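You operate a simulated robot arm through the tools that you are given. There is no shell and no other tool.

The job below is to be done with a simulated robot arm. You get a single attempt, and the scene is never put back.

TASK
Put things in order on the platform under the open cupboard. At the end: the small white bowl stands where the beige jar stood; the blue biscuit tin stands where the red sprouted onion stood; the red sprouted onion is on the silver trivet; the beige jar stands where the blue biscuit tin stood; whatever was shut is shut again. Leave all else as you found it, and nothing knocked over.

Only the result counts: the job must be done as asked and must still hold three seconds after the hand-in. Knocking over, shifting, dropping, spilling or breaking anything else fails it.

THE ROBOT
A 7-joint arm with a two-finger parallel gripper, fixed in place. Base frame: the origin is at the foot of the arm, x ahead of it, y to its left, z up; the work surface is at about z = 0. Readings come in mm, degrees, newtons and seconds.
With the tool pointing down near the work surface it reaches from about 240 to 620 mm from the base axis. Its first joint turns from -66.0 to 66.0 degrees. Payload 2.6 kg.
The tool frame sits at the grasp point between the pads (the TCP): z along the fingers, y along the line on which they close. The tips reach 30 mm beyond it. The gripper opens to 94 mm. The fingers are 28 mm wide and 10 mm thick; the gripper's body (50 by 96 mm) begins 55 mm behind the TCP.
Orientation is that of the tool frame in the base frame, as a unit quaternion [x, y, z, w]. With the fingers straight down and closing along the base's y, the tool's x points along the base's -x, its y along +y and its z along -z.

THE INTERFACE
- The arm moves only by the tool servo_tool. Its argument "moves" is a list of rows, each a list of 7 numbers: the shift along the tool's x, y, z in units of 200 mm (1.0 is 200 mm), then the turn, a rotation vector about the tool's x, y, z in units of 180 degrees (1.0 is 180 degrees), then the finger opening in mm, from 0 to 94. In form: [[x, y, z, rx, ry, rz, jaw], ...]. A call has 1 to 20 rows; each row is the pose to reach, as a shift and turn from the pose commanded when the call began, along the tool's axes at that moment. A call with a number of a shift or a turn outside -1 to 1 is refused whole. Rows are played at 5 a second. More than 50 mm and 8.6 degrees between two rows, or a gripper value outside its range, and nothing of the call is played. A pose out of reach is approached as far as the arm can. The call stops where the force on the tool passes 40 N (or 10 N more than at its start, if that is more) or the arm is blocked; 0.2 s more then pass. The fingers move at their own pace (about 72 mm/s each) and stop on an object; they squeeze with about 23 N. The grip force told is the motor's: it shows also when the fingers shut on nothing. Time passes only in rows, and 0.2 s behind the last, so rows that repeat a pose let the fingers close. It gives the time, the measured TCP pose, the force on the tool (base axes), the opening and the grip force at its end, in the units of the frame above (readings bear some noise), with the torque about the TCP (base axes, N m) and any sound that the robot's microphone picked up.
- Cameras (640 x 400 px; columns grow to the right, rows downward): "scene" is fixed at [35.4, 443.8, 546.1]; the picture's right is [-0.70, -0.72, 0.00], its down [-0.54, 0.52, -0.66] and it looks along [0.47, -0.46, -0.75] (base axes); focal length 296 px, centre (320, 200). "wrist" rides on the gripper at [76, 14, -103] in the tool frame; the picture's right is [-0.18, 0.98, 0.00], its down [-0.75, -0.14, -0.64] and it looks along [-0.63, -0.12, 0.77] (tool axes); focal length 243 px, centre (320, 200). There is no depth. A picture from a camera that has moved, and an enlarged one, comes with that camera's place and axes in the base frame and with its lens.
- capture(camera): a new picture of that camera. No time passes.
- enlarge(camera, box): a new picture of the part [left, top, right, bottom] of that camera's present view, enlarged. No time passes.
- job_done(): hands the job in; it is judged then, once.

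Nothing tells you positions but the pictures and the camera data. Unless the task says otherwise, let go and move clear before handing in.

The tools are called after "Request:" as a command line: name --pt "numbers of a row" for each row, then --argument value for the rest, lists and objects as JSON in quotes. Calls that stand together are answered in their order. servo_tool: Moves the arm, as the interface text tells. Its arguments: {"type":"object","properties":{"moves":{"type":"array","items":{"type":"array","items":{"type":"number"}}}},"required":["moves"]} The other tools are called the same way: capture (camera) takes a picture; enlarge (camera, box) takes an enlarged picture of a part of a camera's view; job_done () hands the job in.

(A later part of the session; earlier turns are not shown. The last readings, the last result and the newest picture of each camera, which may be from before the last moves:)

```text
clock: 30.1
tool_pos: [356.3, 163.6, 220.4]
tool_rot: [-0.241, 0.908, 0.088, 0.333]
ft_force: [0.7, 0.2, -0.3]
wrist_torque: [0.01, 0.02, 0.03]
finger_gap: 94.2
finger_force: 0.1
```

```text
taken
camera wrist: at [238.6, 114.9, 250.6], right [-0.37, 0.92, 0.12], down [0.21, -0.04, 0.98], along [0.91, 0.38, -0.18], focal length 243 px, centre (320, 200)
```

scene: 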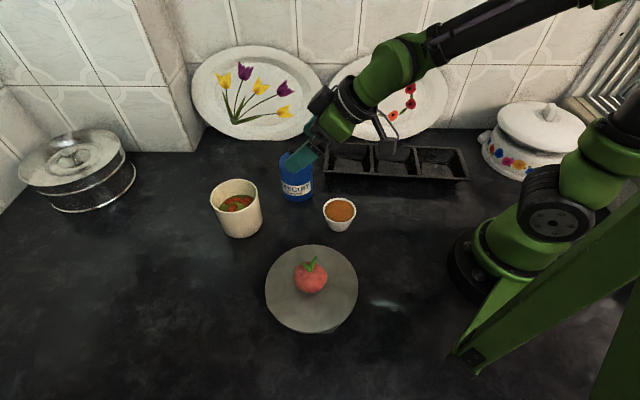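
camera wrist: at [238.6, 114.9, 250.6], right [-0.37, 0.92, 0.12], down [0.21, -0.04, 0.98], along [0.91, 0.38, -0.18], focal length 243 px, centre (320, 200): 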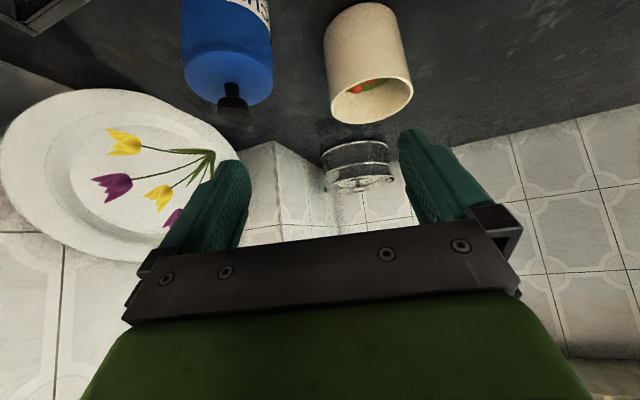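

The tilted pose came out as planned. Now I'll move over the tin at a safe height and check the alignment.

Request:
servo_tool --pt "-0.025 -0.09 0.07 0 0 0 94" --pt "-0.05 -0.18 0.14 0 0 0 94" --pt "-0.075 -0.275 0.21 0 0 0 94" --pt "-0.1 -0.365 0.28 0 0 0 94" --pt "-0.1 -0.365 0.28 0 0 0 94"

Request:
capture --camera "wrist"

Request:
enlarge --camera "scene" --box '[240, 90, 400, 240]'

```text
clock: 31.3
tool_pos: [435.9, 125.4, 190.5]
tool_rot: [-0.241, 0.908, 0.088, 0.332]
ft_force: [-1.0, 0.2, -0.4]
wrist_torque: [0.03, 0.0, 0.0]
finger_gap: 94.1
finger_force: 0.1
```

```text
taken
camera wrist: at [319.9, 76.9, 220.9], right [-0.37, 0.92, 0.12], down [0.21, -0.04, 0.98], along [0.91, 0.38, -0.18], focal length 243 px, centre (320, 200)
```

wrist: 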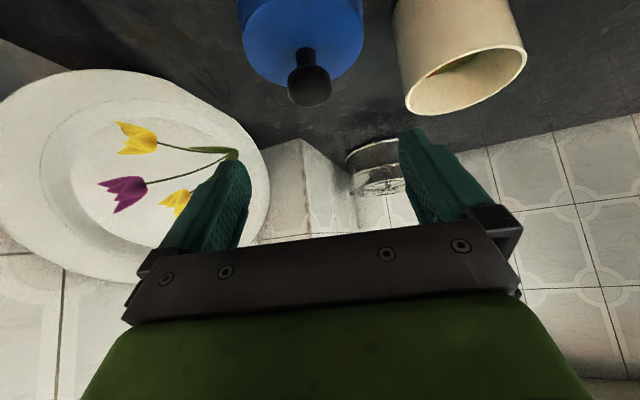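

```text
2.67 times, centred on (320, 165) of scene
camera zoom: at [35.4, 443.8, 546.1], right [-0.7, -0.72, 0.0], down [-0.54, 0.52, -0.66], along [0.47, -0.46, -0.75], focal length 790 px, centre (320, 293)
```

zoom: 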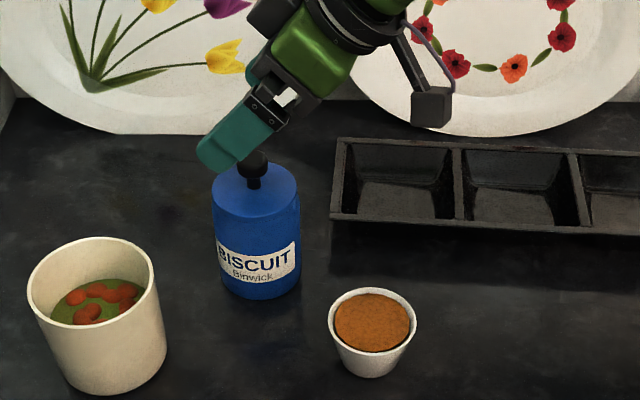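

The tin's knob lines up with the gripper's centre plane, so I'll descend vertically in two stages with a check between them.

Request:
servo_tool --pt "0.06 0 0.0715 0 0 0 94" --pt "0.12 0 0.143 0 0 0 94" --pt "0.18 0 0.2145 0 0 0 94" --pt "0.225 0 0.268 0 0 0 94" --pt "0.225 0 0.268 0 0 0 94"

Request:
capture --camera "wrist"

Request:
enlarge --camera "scene" --box '[240, 90, 400, 240]'

```text
clock: 32.5
tool_pos: [435.2, 125.5, 120.7]
tool_rot: [-0.241, 0.908, 0.088, 0.332]
ft_force: [0.4, 0.3, -0.7]
wrist_torque: [-0.01, 0.01, -0.03]
finger_gap: 94.2
finger_force: 0.0
```

```text
taken
camera wrist: at [319.3, 77.3, 150.6], right [-0.37, 0.92, 0.12], down [0.21, -0.04, 0.98], along [0.91, 0.38, -0.18], focal length 243 px, centre (320, 200)
```

wrist: 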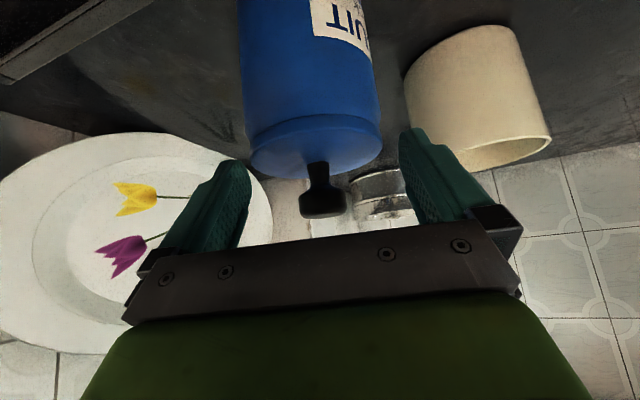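

```text
2.67 times, centred on (320, 165) of scene
camera zoom: at [35.4, 443.8, 546.1], right [-0.7, -0.72, 0.0], down [-0.54, 0.52, -0.66], along [0.47, -0.46, -0.75], focal length 790 px, centre (320, 293)
```

zoom: 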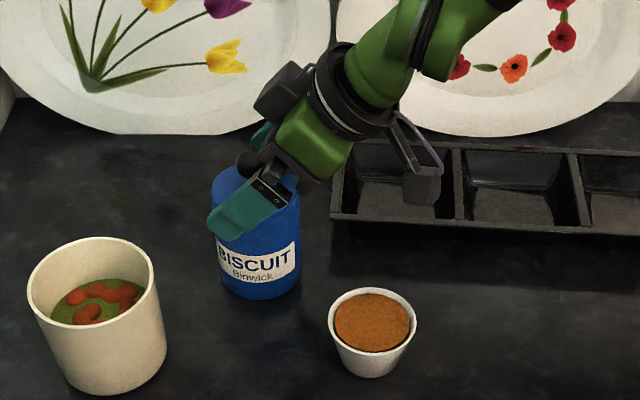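

The tin is centred to within about 1.5 mm and the lid seam is visible near the top. I'll carry on slowly down to TCP z ≈ 66, which keeps the pads on the body below the lid.

Request:
servo_tool --pt "0.036 0 0.043 0 0 0 94" --pt "0.072 0 0.086 0 0 0 94" --pt "0.108 0 0.129 0 0 0 94" --pt "0.14 0 0.167 0 0 0 94" --pt "0.16 0 0.191 0 0 0 94" --pt "0.175 0 0.209 0 0 0 94" --pt "0.175 0 0.209 0 0 0 94"

Request:
capture --camera "wrist"

Request:
enlarge --camera "scene" --box '[240, 90, 400, 240]'

```text
clock: 34.1
tool_pos: [435.7, 125.5, 64.7]
tool_rot: [-0.242, 0.907, 0.089, 0.332]
ft_force: [-0.2, -0.3, -0.7]
wrist_torque: [0.01, 0.01, 0.0]
finger_gap: 93.9
finger_force: 0.0
```

```text
taken
camera wrist: at [319.2, 76.8, 96.5], right [-0.37, 0.92, 0.12], down [0.21, -0.04, 0.98], along [0.91, 0.38, -0.18], focal length 243 px, centre (320, 200)
```

wrist: 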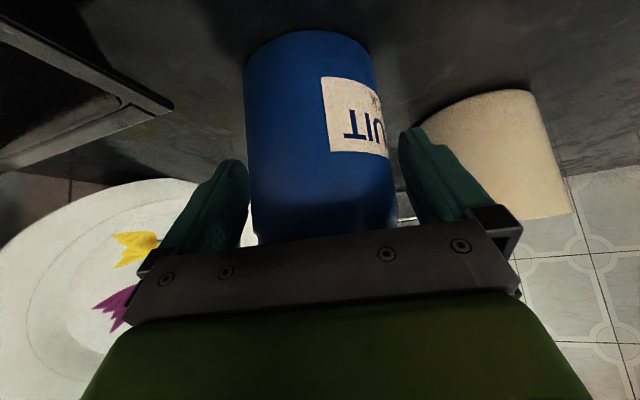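

```text
2.67 times, centred on (320, 165) of scene
camera zoom: at [35.4, 443.8, 546.1], right [-0.7, -0.72, 0.0], down [-0.54, 0.52, -0.66], along [0.47, -0.46, -0.75], focal length 790 px, centre (320, 293)
```

zoom: 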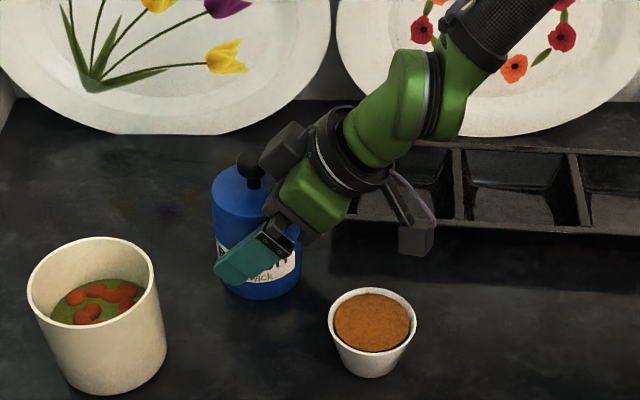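

There's no contact, and the tin body sits between the pads with the knob clear of the palm. I'll close on the body and make a slow test lift.

Request:
servo_tool --pt "0 0 0 0 0 0 86" --pt "0 0 0 0 0 0 80" --pt "0 0 0 0 0 0 74" --pt "0 0 0 0 0 0 60" --pt "0 0 0 0 0 0 30" --pt "0 0 0 0 0 0 0" --pt "0 0 0 0 0 0 0" --pt "0 0 0 0 0 0 0"

Request:
capture --camera "wrist"

Request:
enlarge --camera "scene" --box '[240, 90, 400, 240]'

```text
clock: 35.9
tool_pos: [436.1, 125.1, 66.2]
tool_rot: [-0.24, 0.908, 0.088, 0.332]
ft_force: [-1.1, 0.6, -0.4]
wrist_torque: [0.01, 0.02, 0.0]
finger_gap: 75.2
finger_force: 22.8
```

```text
taken
camera wrist: at [319.2, 76.8, 96.6], right [-0.37, 0.92, 0.12], down [0.21, -0.04, 0.98], along [0.91, 0.38, -0.18], focal length 243 px, centre (320, 200)
```

wrist: 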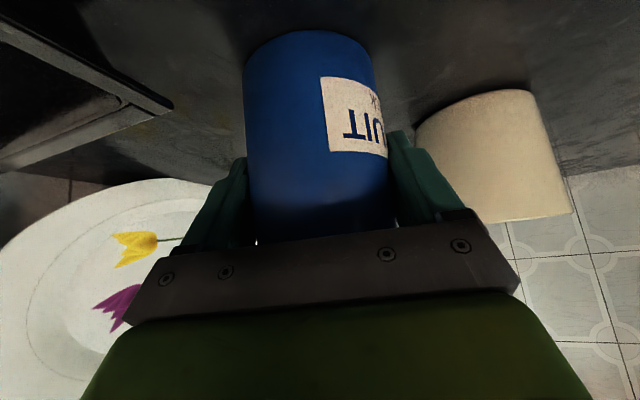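

```text
2.67 times, centred on (320, 165) of scene
camera zoom: at [35.4, 443.8, 546.1], right [-0.7, -0.72, 0.0], down [-0.54, 0.52, -0.66], along [0.47, -0.46, -0.75], focal length 790 px, centre (320, 293)
```

zoom: 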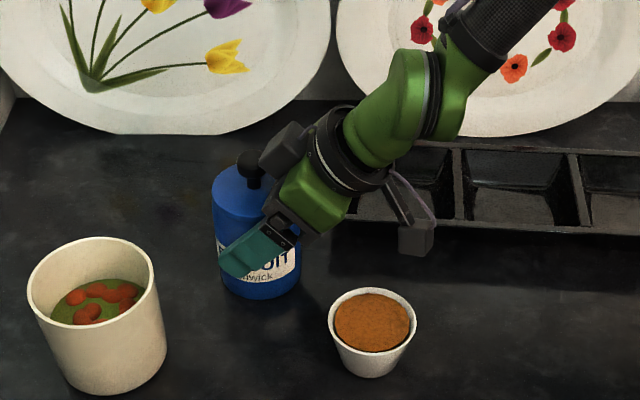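

The grip is firm at 75.2 mm, on the body below the lid. I'll make a slow test lift of about 20 mm.

Request:
servo_tool --pt "-0.006 0 -0.0077 0 0 0 0" --pt "-0.016 0 -0.019 0 0 0 0" --pt "-0.032 0 -0.038 0 0 0 0" --pt "-0.048 0 -0.0575 0 0 0 0" --pt "-0.064 0 -0.0766 0 0 0 0" --pt "-0.064 0 -0.0766 0 0 0 0"

Request:
capture --camera "wrist"

Request:
enlarge --camera "scene" --box '[240, 90, 400, 240]'

```text
clock: 37.3
tool_pos: [435.2, 126.4, 86.3]
tool_rot: [-0.241, 0.908, 0.088, 0.332]
ft_force: [-0.3, -0.3, -1.1]
wrist_torque: [0.0, -0.01, 0.01]
finger_gap: 75.2
finger_force: 23.3
```

```text
taken
camera wrist: at [319.1, 77.1, 116.5], right [-0.37, 0.92, 0.12], down [0.21, -0.04, 0.98], along [0.91, 0.38, -0.18], focal length 243 px, centre (320, 200)
```

wrist: 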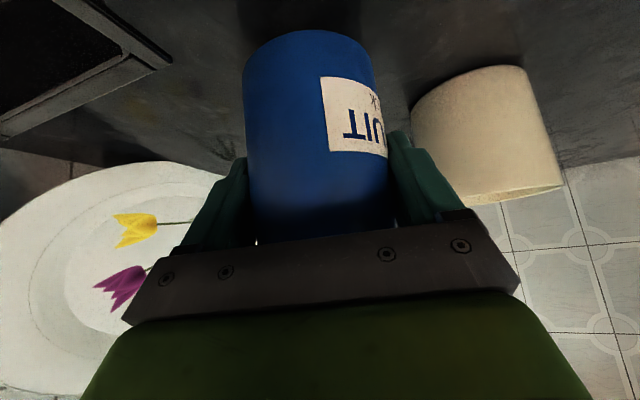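

```text
2.67 times, centred on (320, 165) of scene
camera zoom: at [35.4, 443.8, 546.1], right [-0.7, -0.72, 0.0], down [-0.54, 0.52, -0.66], along [0.47, -0.46, -0.75], focal length 790 px, centre (320, 293)
```

zoom: 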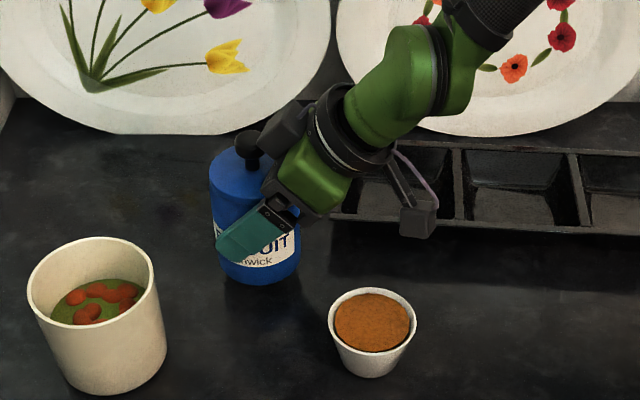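

The tin came up cleanly. I'll raise it well above the jar, then carry it toward the onion's old spot at (367, 399) in two stages.

Request:
servo_tool --pt "-0.03 0 -0.036 0 0 0 0" --pt "-0.075 0 -0.09 0 0 0 0" --pt "-0.125 0 -0.149 0 0 0 0" --pt "-0.175 0 -0.209 0 0 0 0" --pt "-0.225 0 -0.268 0 0 0 0" --pt "-0.275 0 -0.328 0 0 0 0" --pt "-0.315 0 -0.375 0 0 0 0" --pt "-0.334 0.01 -0.396 0 0 0 0" --pt "-0.342 0.04 -0.391 0 0 0 0" --pt "-0.3588 0.12 -0.3772 0 0 0 0" --pt "-0.3775 0.21 -0.3615 0 0 0 0" --pt "-0.396 0.3 -0.346 0 0 0 0" --pt "-0.4148 0.39 -0.3303 0 0 0 0" --pt "-0.4333 0.48 -0.3147 0 0 0 0" --pt "-0.452 0.57 -0.299 0 0 0 0" --pt "-0.464 0.63 -0.2886 0 0 0 0" --pt "-0.474 0.677 -0.2805 0 0 0 0" --pt "-0.474 0.677 -0.2805 0 0 0 0"

Request:
capture --camera "scene"

Request:
capture --camera "wrist"

```text
clock: 41.1
tool_pos: [400.5, 261.2, 191.0]
tool_rot: [-0.241, 0.908, 0.088, 0.332]
ft_force: [-0.2, 0.2, -1.8]
wrist_torque: [0.0, 0.03, 0.01]
finger_gap: 75.0
finger_force: 22.8
```

```text
taken
```

scene: 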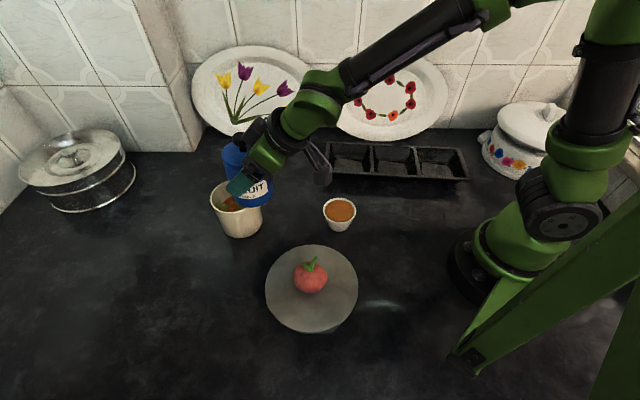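

```text
taken
camera wrist: at [283.6, 213.0, 220.3], right [-0.36, 0.92, 0.12], down [0.21, -0.04, 0.98], along [0.91, 0.38, -0.18], focal length 243 px, centre (320, 200)
```

wrist: 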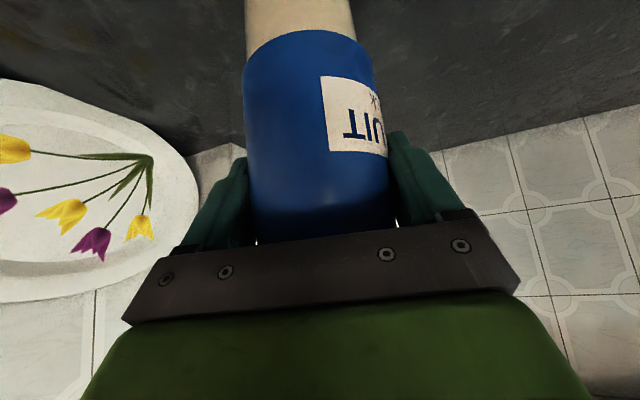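

The tin is steady in the grip and clear above the jar. I'll carry it through the second half of the path.

Request:
servo_tool --pt "-0.0083 0.04 0.007 0 0 0 0" --pt "-0.0248 0.12 0.0208 0 0 0 0" --pt "-0.0434 0.21 0.0364 0 0 0 0" --pt "-0.062 0.3 0.052 0 0 0 0" --pt "-0.0807 0.39 0.0677 0 0 0 0" --pt "-0.0993 0.48 0.0833 0 0 0 0" --pt "-0.1179 0.57 0.0989 0 0 0 0" --pt "-0.1303 0.63 0.1093 0 0 0 0" --pt "-0.14 0.677 0.1175 0 0 0 0" --pt "-0.14 0.677 0.1175 0 0 0 0"

Request:
capture --camera "scene"

Request:
capture --camera "wrist"

```text
clock: 43.3
tool_pos: [364.4, 398.6, 191.9]
tool_rot: [-0.24, 0.908, 0.087, 0.332]
ft_force: [0.2, 1.3, -2.3]
wrist_torque: [-0.01, 0.0, -0.02]
finger_gap: 75.1
finger_force: 23.1
```

```text
taken
```

scene: 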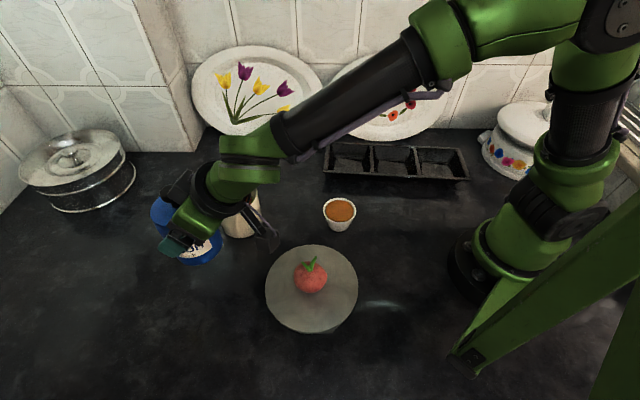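

```text
taken
camera wrist: at [248.5, 348.4, 220.5], right [-0.36, 0.92, 0.12], down [0.21, -0.04, 0.98], along [0.91, 0.38, -0.18], focal length 243 px, centre (320, 200)
```

wrist: 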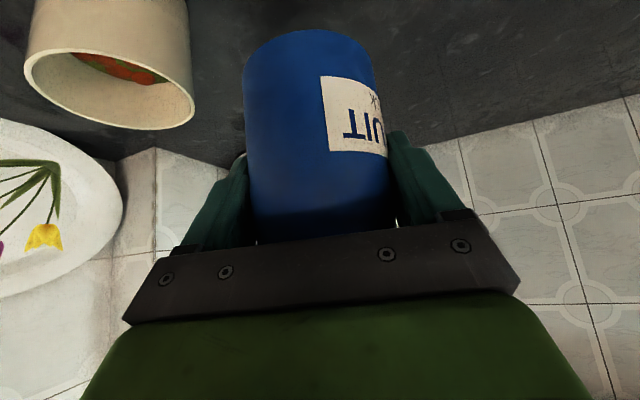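

The tin hangs above the target spot, unshifted in the grip. I'll lower it to about 9 mm above the surface.

Request:
servo_tool --pt "0.03 0.0025 0.035 0 0 0 0" --pt "0.08 0.0025 0.094 0 0 0 0" --pt "0.13 0.0025 0.1525 0 0 0 0" --pt "0.18 0.0025 0.211 0 0 0 0" --pt "0.23 0.0025 0.27 0 0 0 0" --pt "0.28 0.0025 0.3285 0 0 0 0" --pt "0.32 0.0025 0.3755 0 0 0 0" --pt "0.35 0.0025 0.4107 0 0 0 0" --pt "0.373 0.0025 0.4377 0 0 0 0" --pt "0.373 0.0025 0.4377 0 0 0 0"

Request:
capture --camera "wrist"

Request:
enlarge --camera "scene" --box '[140, 150, 300, 300]'

```text
clock: 45.5
tool_pos: [362.5, 397.9, 74.6]
tool_rot: [-0.241, 0.908, 0.088, 0.331]
ft_force: [-0.5, 0.0, -2.5]
wrist_torque: [-0.01, -0.01, 0.01]
finger_gap: 75.3
finger_force: 23.3
```

```text
taken
camera wrist: at [247.0, 348.9, 105.1], right [-0.37, 0.92, 0.12], down [0.21, -0.04, 0.98], along [0.91, 0.38, -0.18], focal length 243 px, centre (320, 200)
```

wrist: 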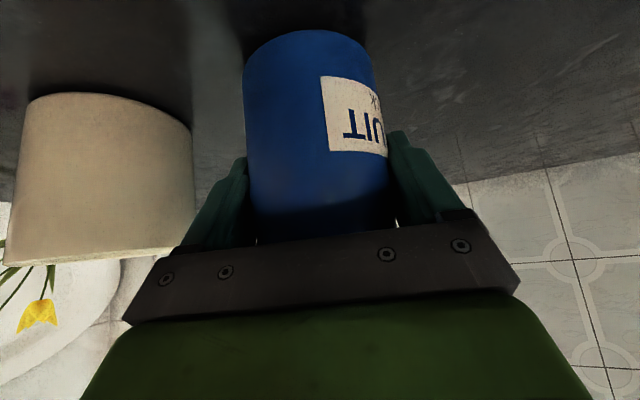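

```text
2.67 times, centred on (220, 225) of scene
camera zoom: at [35.4, 443.9, 546.1], right [-0.7, -0.72, 0.0], down [-0.54, 0.52, -0.66], along [0.47, -0.46, -0.75], focal length 790 px, centre (587, 133)
```

zoom: 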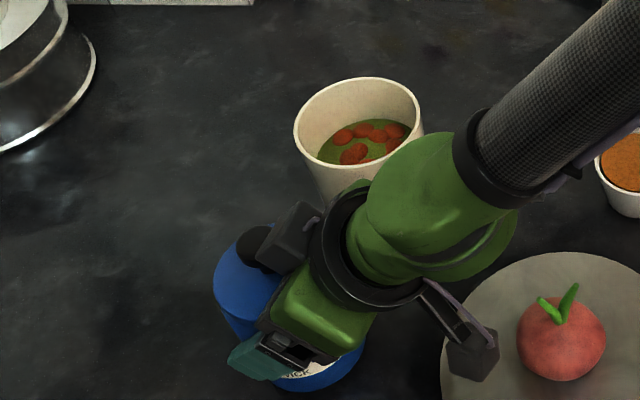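

The tin is about 8.5 mm above the table at the right spot. I'll lower it 7 mm, then feel for contact in small steps.

Request:
servo_tool --pt "0.0115 -0.001 0.0134 0 0 0 0" --pt "0.0235 -0.002 0.0268 0 0 0 0" --pt "0.0235 -0.002 0.0268 0 0 0 0"

Request:
servo_tool --pt "0.0032 0 0.0038 0 0 0 0" --pt "0.0032 0 0.0038 0 0 0 0"

Request:
enlarge --camera "scene" --box '[160, 200, 260, 300]'

Request:
capture --camera "wrist"

```text
clock: 46.3
tool_pos: [364.0, 397.1, 67.7]
tool_rot: [-0.241, 0.908, 0.088, 0.331]
ft_force: [-1.0, 0.1, -2.1]
wrist_torque: [0.03, 0.01, -0.01]
finger_gap: 75.3
finger_force: 22.6
```

```text
clock: 46.9
tool_pos: [363.4, 397.2, 65.7]
tool_rot: [-0.241, 0.908, 0.088, 0.332]
ft_force: [0.2, 0.3, -2.6]
wrist_torque: [-0.03, -0.01, 0.0]
finger_gap: 75.3
finger_force: 23.3
```

```text
4.00 times, centred on (210, 250) of scene
camera zoom: at [35.4, 443.9, 546.1], right [-0.7, -0.72, 0.0], down [-0.54, 0.52, -0.66], along [0.47, -0.46, -0.75], focal length 1185 px, centre (760, 0)
```

zoom: 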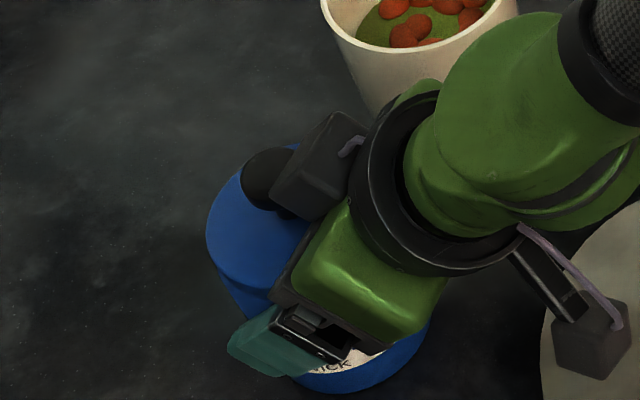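

```text
taken
camera wrist: at [247.8, 348.5, 97.2], right [-0.37, 0.92, 0.12], down [0.21, -0.04, 0.98], along [0.91, 0.38, -0.18], focal length 243 px, centre (320, 200)
```

wrist: 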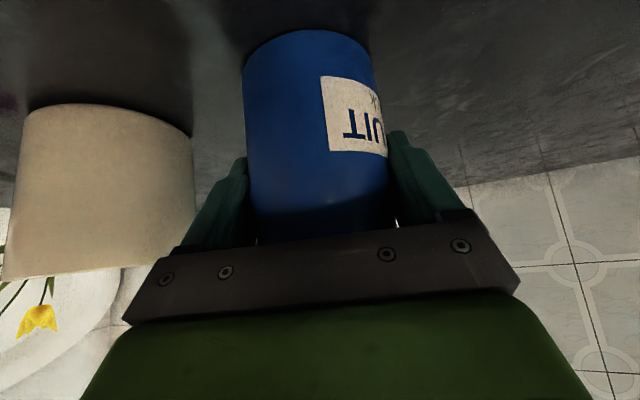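

The tin is within about 0.6 mm of the surface. I'll lower that last bit and then open the fingers gradually.

Request:
servo_tool --pt "0.0019 0 0.0023 0 0 0 0" --pt "0.0019 0 0.0023 0 0 0 0"

Request:
servo_tool --pt "0 0 0 0 0 0 76" --pt "0 0 0 0 0 0 78" --pt "0 0 0 0 0 0 82" --pt "0 0 0 0 0 0 88" --pt "0 0 0 0 0 0 94" --pt "0 0 0 0 0 0 94"

Request:
capture --camera "wrist"

Request:
enlarge --camera "scene" --box '[160, 200, 260, 300]'

```text
clock: 47.5
tool_pos: [364.5, 396.9, 67.4]
tool_rot: [-0.241, 0.908, 0.088, 0.332]
ft_force: [0.2, 0.2, -0.4]
wrist_torque: [0.04, -0.03, -0.02]
finger_gap: 75.2
finger_force: 22.9
```

```text
clock: 48.9
tool_pos: [363.4, 398.0, 67.0]
tool_rot: [-0.241, 0.908, 0.088, 0.331]
ft_force: [0.6, -0.1, 0.2]
wrist_torque: [-0.02, 0.05, -0.02]
finger_gap: 94.0
finger_force: 0.1
```

```text
taken
camera wrist: at [247.6, 348.5, 96.7], right [-0.37, 0.92, 0.12], down [0.21, -0.04, 0.98], along [0.91, 0.38, -0.18], focal length 243 px, centre (320, 200)
```

wrist: 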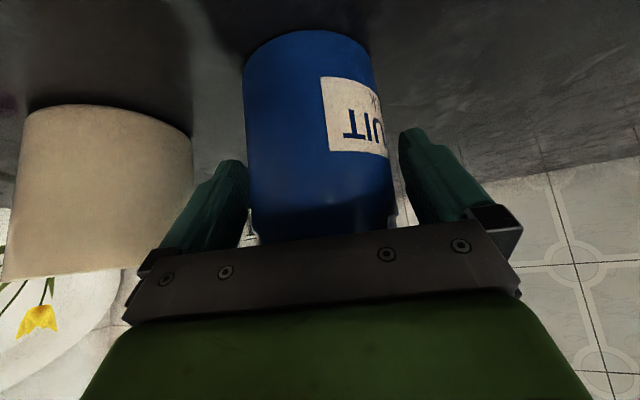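

```text
4.00 times, centred on (210, 250) of scene
camera zoom: at [35.4, 443.8, 546.1], right [-0.7, -0.72, 0.0], down [-0.54, 0.52, -0.66], along [0.47, -0.46, -0.75], focal length 1185 px, centre (760, 0)
```

zoom: 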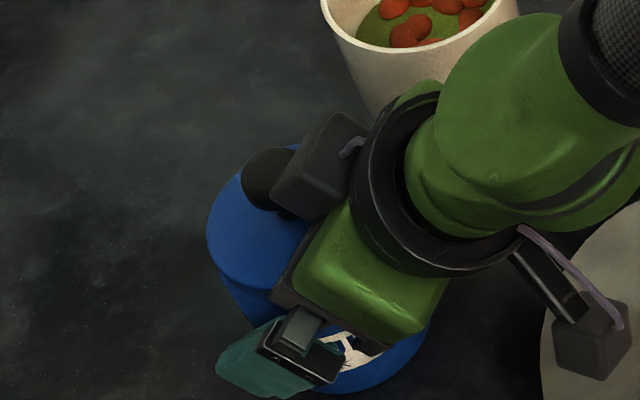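

The tin stands free. I'll raise the tool straight up along the way it came down, slowly at first.

Request:
servo_tool --pt "-0.016 0 -0.019 0 0 0 94" --pt "-0.05 0 -0.0596 0 0 0 94" --pt "-0.1 0 -0.119 0 0 0 94" --pt "-0.17 0 -0.2026 0 0 0 94" --pt "-0.25 0 -0.298 0 0 0 94" --pt "-0.34 0 -0.405 0 0 0 94" --pt "-0.434 0 -0.517 0 0 0 94" --pt "-0.434 0 -0.517 0 0 0 94"

Request:
capture --camera "scene"

Request:
capture --camera "wrist"

```text
clock: 50.7
tool_pos: [364.7, 397.6, 202.2]
tool_rot: [-0.241, 0.908, 0.088, 0.332]
ft_force: [-0.8, -0.4, -0.3]
wrist_torque: [0.02, 0.01, -0.02]
finger_gap: 94.0
finger_force: 0.0
```

```text
taken
```

scene: 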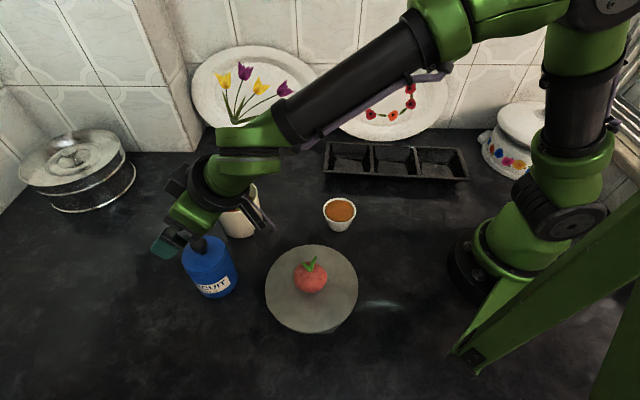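

```text
taken
camera wrist: at [248.0, 347.8, 232.2], right [-0.37, 0.92, 0.12], down [0.21, -0.04, 0.98], along [0.91, 0.38, -0.18], focal length 243 px, centre (320, 200)
```

wrist: 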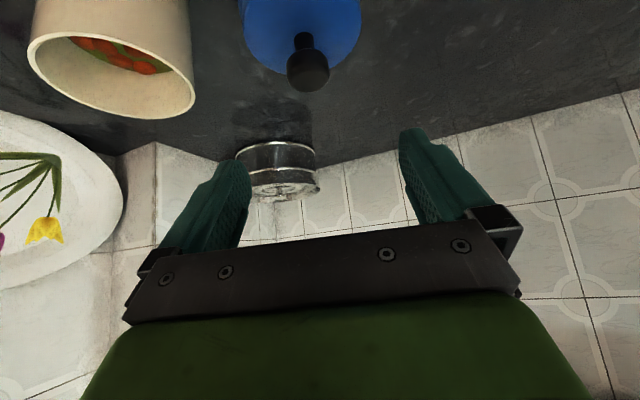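

The tin now stands at the onion's old spot, upright with its lid on. Next I'll bring the tool back to vertical and move over the jar to plan a wall pinch.

Request:
servo_tool --pt "0 0 0 0 0.04 0 94" --pt "0 0 0 0 0.085 0 94" --pt "0 0 0 0 0.13 0 94" --pt "0 0 0 0 0.175 0 94" --pt "0 0 0 0 0.2222 0 94" --pt "0 0 0 0 0.2222 0 94"

Request:
servo_tool --pt "0 0 0 0 0 0.04 94" --pt "0 0 0 0 0 0.08 94" --pt "0 0 0 0 0 0.125 94" --pt "0 0 0 0 0 0.1667 94" --pt "0 0 0 0 0 0.1667 94"

Request:
capture --camera "wrist"

Request:
capture --camera "scene"

```text
clock: 52.1
tool_pos: [363.6, 396.9, 202.1]
tool_rot: [-0.258, 0.966, 0.0, 0.002]
ft_force: [1.3, 0.7, -0.4]
wrist_torque: [0.02, 0.04, 0.01]
finger_gap: 93.9
finger_force: 0.1
```

```text
clock: 53.3
tool_pos: [363.9, 396.9, 201.2]
tool_rot: [0.005, 1.0, 0.001, 0.0]
ft_force: [0.2, 0.9, 0.0]
wrist_torque: [0.01, 0.0, 0.03]
finger_gap: 94.1
finger_force: 0.1
```

```text
taken
camera wrist: at [286.2, 412.2, 305.0], right [0.19, 0.98, 0.0], down [0.75, -0.15, 0.64], along [0.63, -0.12, -0.77], focal length 243 px, centre (320, 200)
```

wrist: 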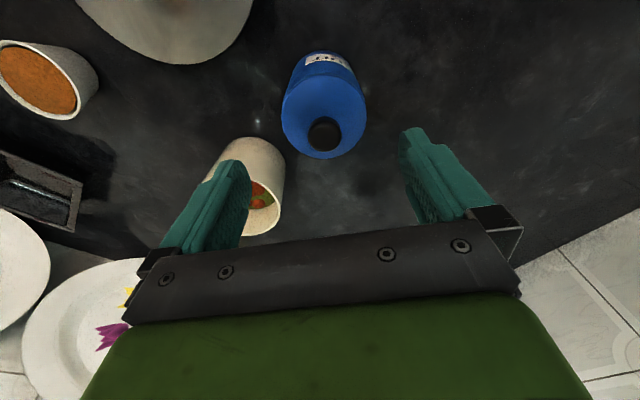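

```text
taken
```

scene: 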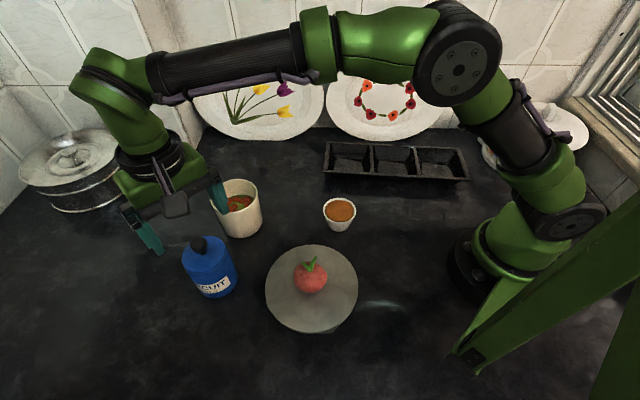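

The tin reads about (367, 400), as wanted. Now I'll move above the jar's +y wall and look down at the rim to centre the pinch.

Request:
servo_tool --pt "-0.1 -0.07 0 0 0 0 80" --pt "-0.22 -0.16 0 0 0 0 60" --pt "-0.34 -0.25 0 0 0 0 46" --pt "-0.43 -0.315 0 0 0 0 46" --pt "-0.455 -0.335 0 0 0 0 46" --pt "-0.455 -0.335 0 0 0 0 46"

Request:
capture --camera "wrist"

Request:
enlarge --camera "wrist" --box '[200, 60, 400, 200]'

Request:
enlarge --camera "scene" --box '[160, 130, 300, 310]'

```text
clock: 54.7
tool_pos: [454.3, 328.0, 202.0]
tool_rot: [0.003, 1.0, 0.001, 0.001]
ft_force: [0.5, -0.4, 0.5]
wrist_torque: [0.0, 0.03, 0.0]
finger_gap: 46.2
finger_force: 0.0
```

```text
taken
camera wrist: at [376.6, 343.5, 305.1], right [0.19, 0.98, 0.0], down [0.75, -0.15, 0.64], along [0.63, -0.12, -0.77], focal length 243 px, centre (320, 200)
```

wrist: 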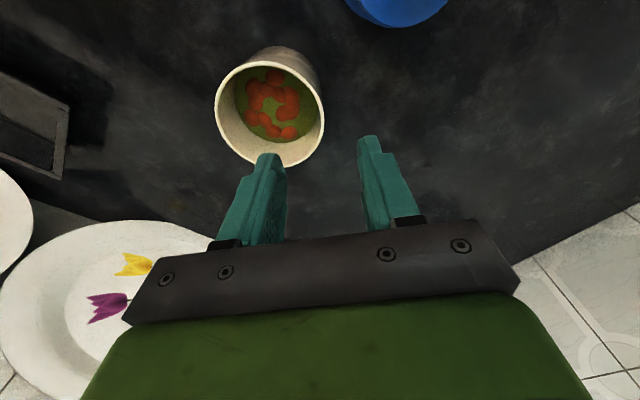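

```text
2.86 times, centred on (300, 130) of wrist
camera zoom: at [376.6, 343.5, 305.1], right [0.19, 0.98, 0.0], down [0.75, -0.15, 0.64], along [0.63, -0.12, -0.77], focal length 693 px, centre (377, 400)
```

zoom: 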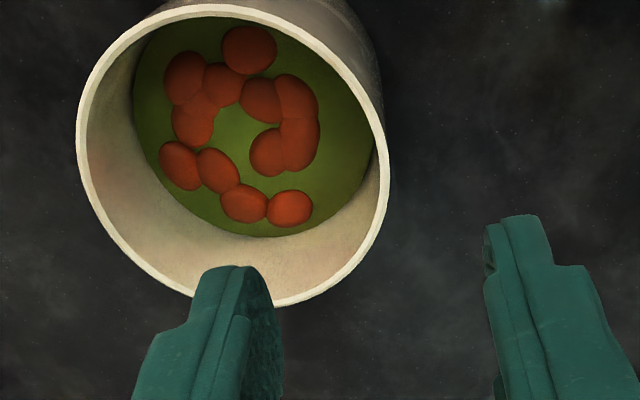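

```text
2.22 times, centred on (230, 220) of scene
camera zoom: at [35.4, 443.8, 546.1], right [-0.7, -0.72, 0.0], down [-0.54, 0.52, -0.66], along [0.47, -0.46, -0.75], focal length 658 px, centre (520, 156)
```

zoom: 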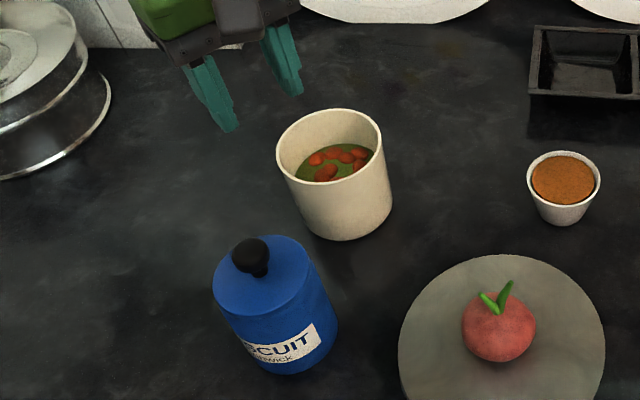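

The jar rim reads as centred at (453.5, 284.7), about 96 mm across, rim z ≈ 91, wall about 4.5 mm and contents near z ≈ 48–55. I'll pinch the +y wall, and first drop to just above rim level to check alignment.

Request:
servo_tool --pt "0 0.0085 0.1 0 0 0 46" --pt "0 0.0085 0.2 0 0 0 46" --pt "0 0.0085 0.3 0 0 0 46" --pt "0 0.0085 0.36 0 0 0 46" --pt "0 0.0085 0.36 0 0 0 46"

Request:
capture --camera "wrist"

Request:
enlarge --camera "wrist" --box '[180, 60, 420, 230]'

Request:
enlarge --camera "scene" --box '[180, 130, 290, 250]'

```text
clock: 55.9
tool_pos: [453.7, 330.8, 130.0]
tool_rot: [0.003, 1.0, 0.001, 0.001]
ft_force: [-0.5, -0.5, 0.4]
wrist_torque: [-0.02, 0.02, 0.02]
finger_gap: 46.0
finger_force: 0.1
```

```text
taken
camera wrist: at [376.5, 346.4, 232.6], right [0.19, 0.98, 0.0], down [0.75, -0.15, 0.64], along [0.63, -0.12, -0.77], focal length 243 px, centre (320, 200)
```

wrist: 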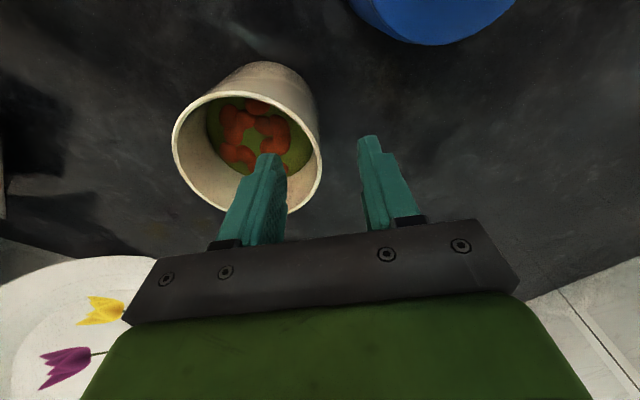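

```text
2.35 times, centred on (300, 145) of wrist
camera zoom: at [376.5, 346.4, 232.6], right [0.19, 0.98, 0.0], down [0.75, -0.15, 0.64], along [0.63, -0.12, -0.77], focal length 571 px, centre (367, 329)
```

zoom: 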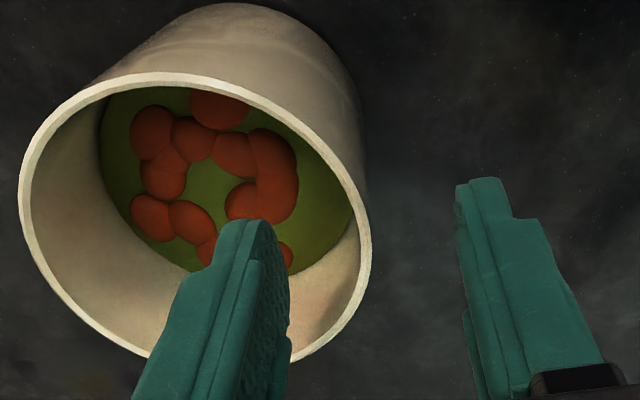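

```text
3.33 times, centred on (235, 190) of scene
camera zoom: at [35.4, 443.8, 546.1], right [-0.7, -0.72, 0.0], down [-0.54, 0.52, -0.66], along [0.47, -0.46, -0.75], focal length 988 px, centre (603, 233)
```

zoom: 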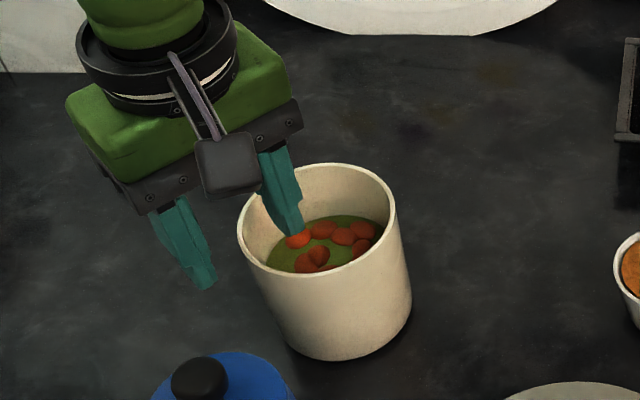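

The fingers straddle the wall well, with one inside and one outside. I'll lower to TCP z ≈ 93, which keeps the inner tip above the contents.

Request:
servo_tool --pt "0 -0.0025 0.04 0 0 0 46" --pt "0 -0.0025 0.09 0 0 0 46" --pt "0 -0.0025 0.135 0 0 0 46" --pt "0 -0.0025 0.17 0 0 0 46" --pt "0 -0.0025 0.185 0 0 0 46" --pt "0 -0.0025 0.185 0 0 0 46"

Request:
enlarge --camera "wrist" --box '[180, 80, 420, 250]'

Request:
enlarge --camera "scene" --box '[180, 130, 290, 250]'

```text
clock: 57.3
tool_pos: [454.2, 330.7, 92.4]
tool_rot: [0.003, 1.0, 0.001, 0.001]
ft_force: [1.3, -0.1, 1.2]
wrist_torque: [-0.02, 0.0, -0.01]
finger_gap: 46.1
finger_force: 0.1
```

```text
2.35 times, centred on (300, 165) of wrist
camera zoom: at [376.8, 345.9, 196.0], right [0.19, 0.98, 0.0], down [0.75, -0.15, 0.64], along [0.63, -0.12, -0.77], focal length 571 px, centre (367, 282)
```

zoom: 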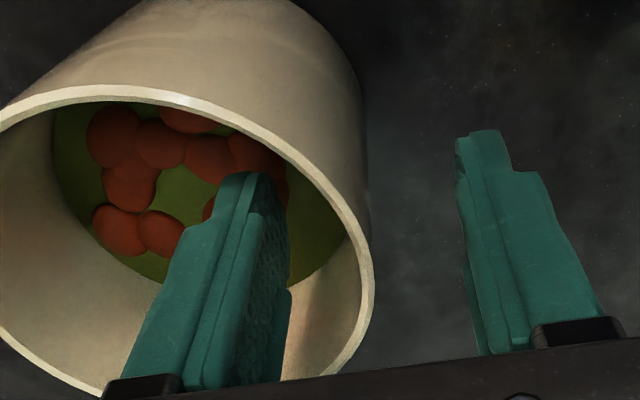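

```text
3.33 times, centred on (235, 190) of scene
camera zoom: at [35.4, 443.8, 546.1], right [-0.7, -0.72, 0.0], down [-0.54, 0.52, -0.66], along [0.47, -0.46, -0.75], focal length 988 px, centre (603, 233)
```

zoom: 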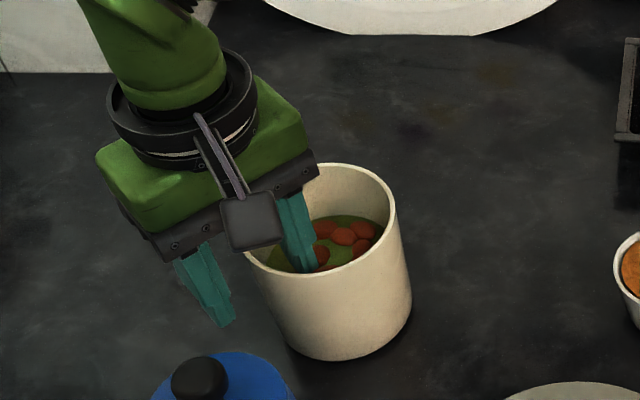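

The inner finger hangs clear of the contents, with the wall midway between the pads. I'll close in steps and look before squeezing.

Request:
servo_tool --pt "0 0 0 0 0 0 34" --pt "0 0 0 0 0 0 24" --pt "0 0 0 0 0 0 16" --pt "0 0 0 0 0 0 14" --pt "0 0 0 0 0 0 14"

Request:
enlarge --camera "wrist" --box '[220, 100, 420, 250]'

Request:
enlarge --camera "scene" --box '[190, 160, 270, 250]'

```text
clock: 58.5
tool_pos: [454.3, 331.5, 92.8]
tool_rot: [0.002, 1.0, 0.0, 0.002]
ft_force: [0.6, -2.3, 0.1]
wrist_torque: [-0.05, -0.03, -0.02]
finger_gap: 15.1
finger_force: 0.8
```

```text
2.67 times, centred on (320, 175) of wrist
camera zoom: at [376.9, 345.8, 196.2], right [0.19, 0.98, 0.0], down [0.75, -0.15, 0.64], along [0.63, -0.12, -0.77], focal length 647 px, centre (320, 267)
```

zoom: 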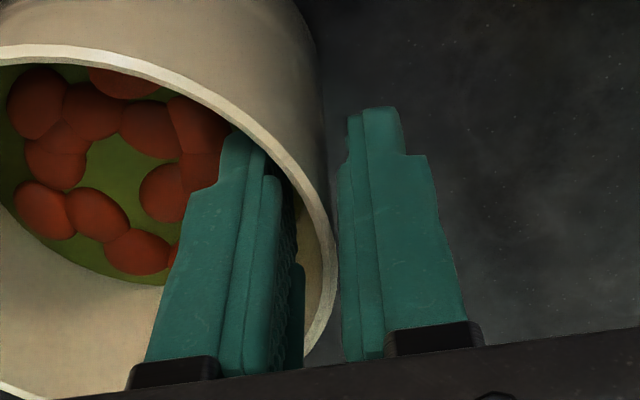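

```text
4.44 times, centred on (230, 205) of scene
camera zoom: at [35.4, 443.8, 546.1], right [-0.7, -0.72, 0.0], down [-0.54, 0.52, -0.66], along [0.47, -0.46, -0.75], focal length 1317 px, centre (720, 178)
```

zoom: 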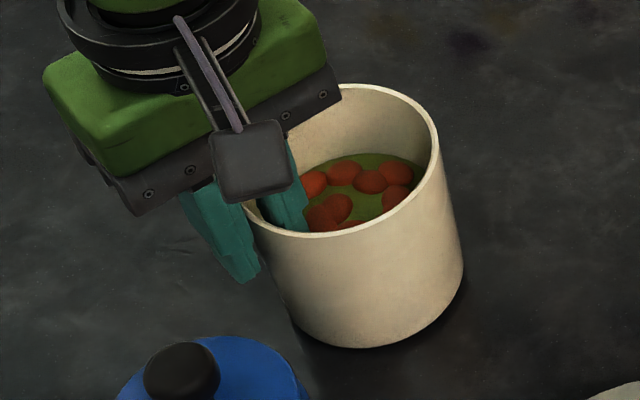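

One finger may be just touching the wall, so I'll take another reading at rest to see which side it is.

Request:
servo_tool --pt "0 0 0 0 0 0 14" --pt "0 0 0 0 0 0 14"

Request:
servo_tool --pt "0 0 0 0 0 0 16" --pt "0 0 0 0 0 0 16"

Request:
enlarge --camera "wrist" --box '[290, 160, 360, 240]'

```text
clock: 59.1
tool_pos: [454.1, 331.0, 93.1]
tool_rot: [0.003, 1.0, 0.001, 0.001]
ft_force: [-0.5, -1.3, 0.6]
wrist_torque: [-0.01, 0.01, -0.01]
finger_gap: 14.6
finger_force: 0.7
```

```text
clock: 59.7
tool_pos: [454.7, 331.0, 92.6]
tool_rot: [0.002, 1.0, 0.001, 0.002]
ft_force: [-0.3, 0.9, 0.0]
wrist_torque: [0.02, -0.01, 0.0]
finger_gap: 16.2
finger_force: 0.0
```

```text
5.00 times, centred on (325, 200) of wrist
camera zoom: at [376.7, 346.0, 196.2], right [0.19, 0.98, 0.0], down [0.75, -0.15, 0.64], along [0.63, -0.12, -0.77], focal length 1213 px, centre (295, 200)
```

zoom: 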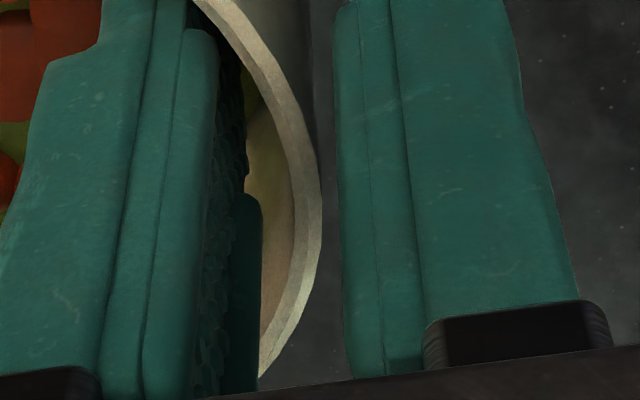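

The inner pad is slightly nearer the wall than the outer one. I'll shift about 1.3 mm toward −y to even that out, then close fully.

Request:
servo_tool --pt "0 -0.0065 0 0 0 0 16" --pt "0 -0.0065 0 0 0 0 14" --pt "0 -0.0065 0 0 0 0 12" --pt "0 -0.0065 0 0 0 0 10" --pt "0 -0.0065 0 0 0 0 8" --pt "0 -0.0065 0 0 0 0 8"

Request:
enlarge --camera "scene" --box '[190, 160, 270, 250]'

```text
clock: 61.1
tool_pos: [454.8, 329.3, 93.2]
tool_rot: [0.003, 1.0, 0.001, 0.001]
ft_force: [-0.5, -1.4, 0.9]
wrist_torque: [-0.28, -0.09, -0.02]
finger_gap: 9.1
finger_force: 23.1
```

```text
4.44 times, centred on (230, 205) of scene
camera zoom: at [35.4, 443.8, 546.1], right [-0.7, -0.72, 0.0], down [-0.54, 0.52, -0.66], along [0.47, -0.46, -0.75], focal length 1317 px, centre (720, 178)
```

zoom: 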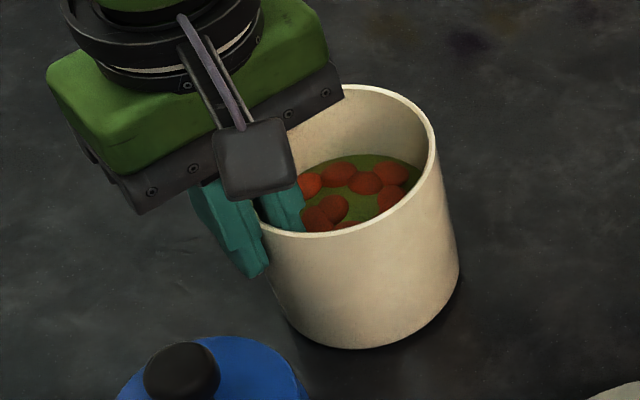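

The wall is pinched firmly (gap 9 mm, 23 N). I'll make a very slow test lift and watch whether the jar stays upright.

Request:
servo_tool --pt "0 0 -0.005 0 0 0 0" --pt "0 0 -0.01 0 0 0 0" --pt "0 0 -0.02 0 0 0 0" --pt "0 0 -0.03 0 0 0 0" --pt "0 0 -0.04 0 0 0 0" --pt "0 0 -0.05 0 0 0 0" --pt "0 0 -0.05 0 0 0 0"

Request:
enlarge --camera "scene" --box '[180, 140, 290, 260]'

Request:
capture --camera "wrist"

```text
clock: 62.7
tool_pos: [454.7, 329.7, 101.9]
tool_rot: [0.002, 1.0, 0.001, 0.0]
ft_force: [0.0, 0.3, -3.7]
wrist_torque: [0.17, 0.0, -0.02]
finger_gap: 9.4
finger_force: 22.5
```

```text
3.33 times, centred on (235, 200) of scene
camera zoom: at [35.4, 443.9, 546.1], right [-0.7, -0.72, 0.0], down [-0.54, 0.52, -0.66], along [0.47, -0.46, -0.75], focal length 988 px, centre (603, 200)
```

zoom: 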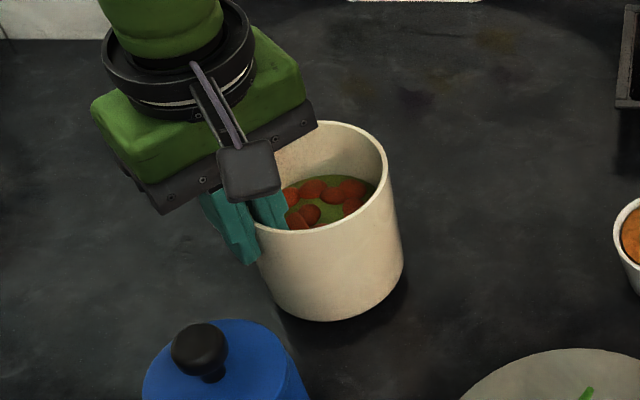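

```text
taken
camera wrist: at [377.0, 344.2, 206.1], right [0.19, 0.98, 0.0], down [0.75, -0.15, 0.64], along [0.63, -0.12, -0.77], focal length 243 px, centre (320, 200)
```

wrist: 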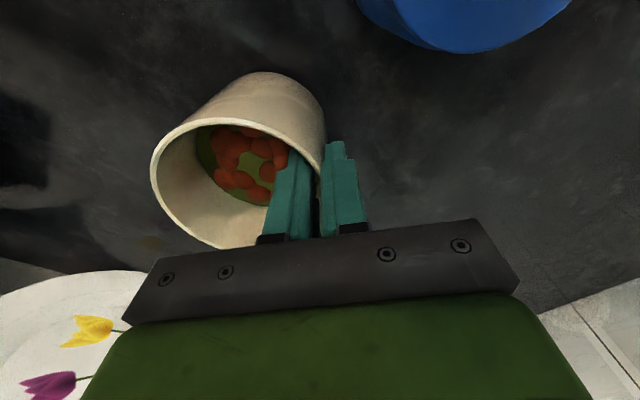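

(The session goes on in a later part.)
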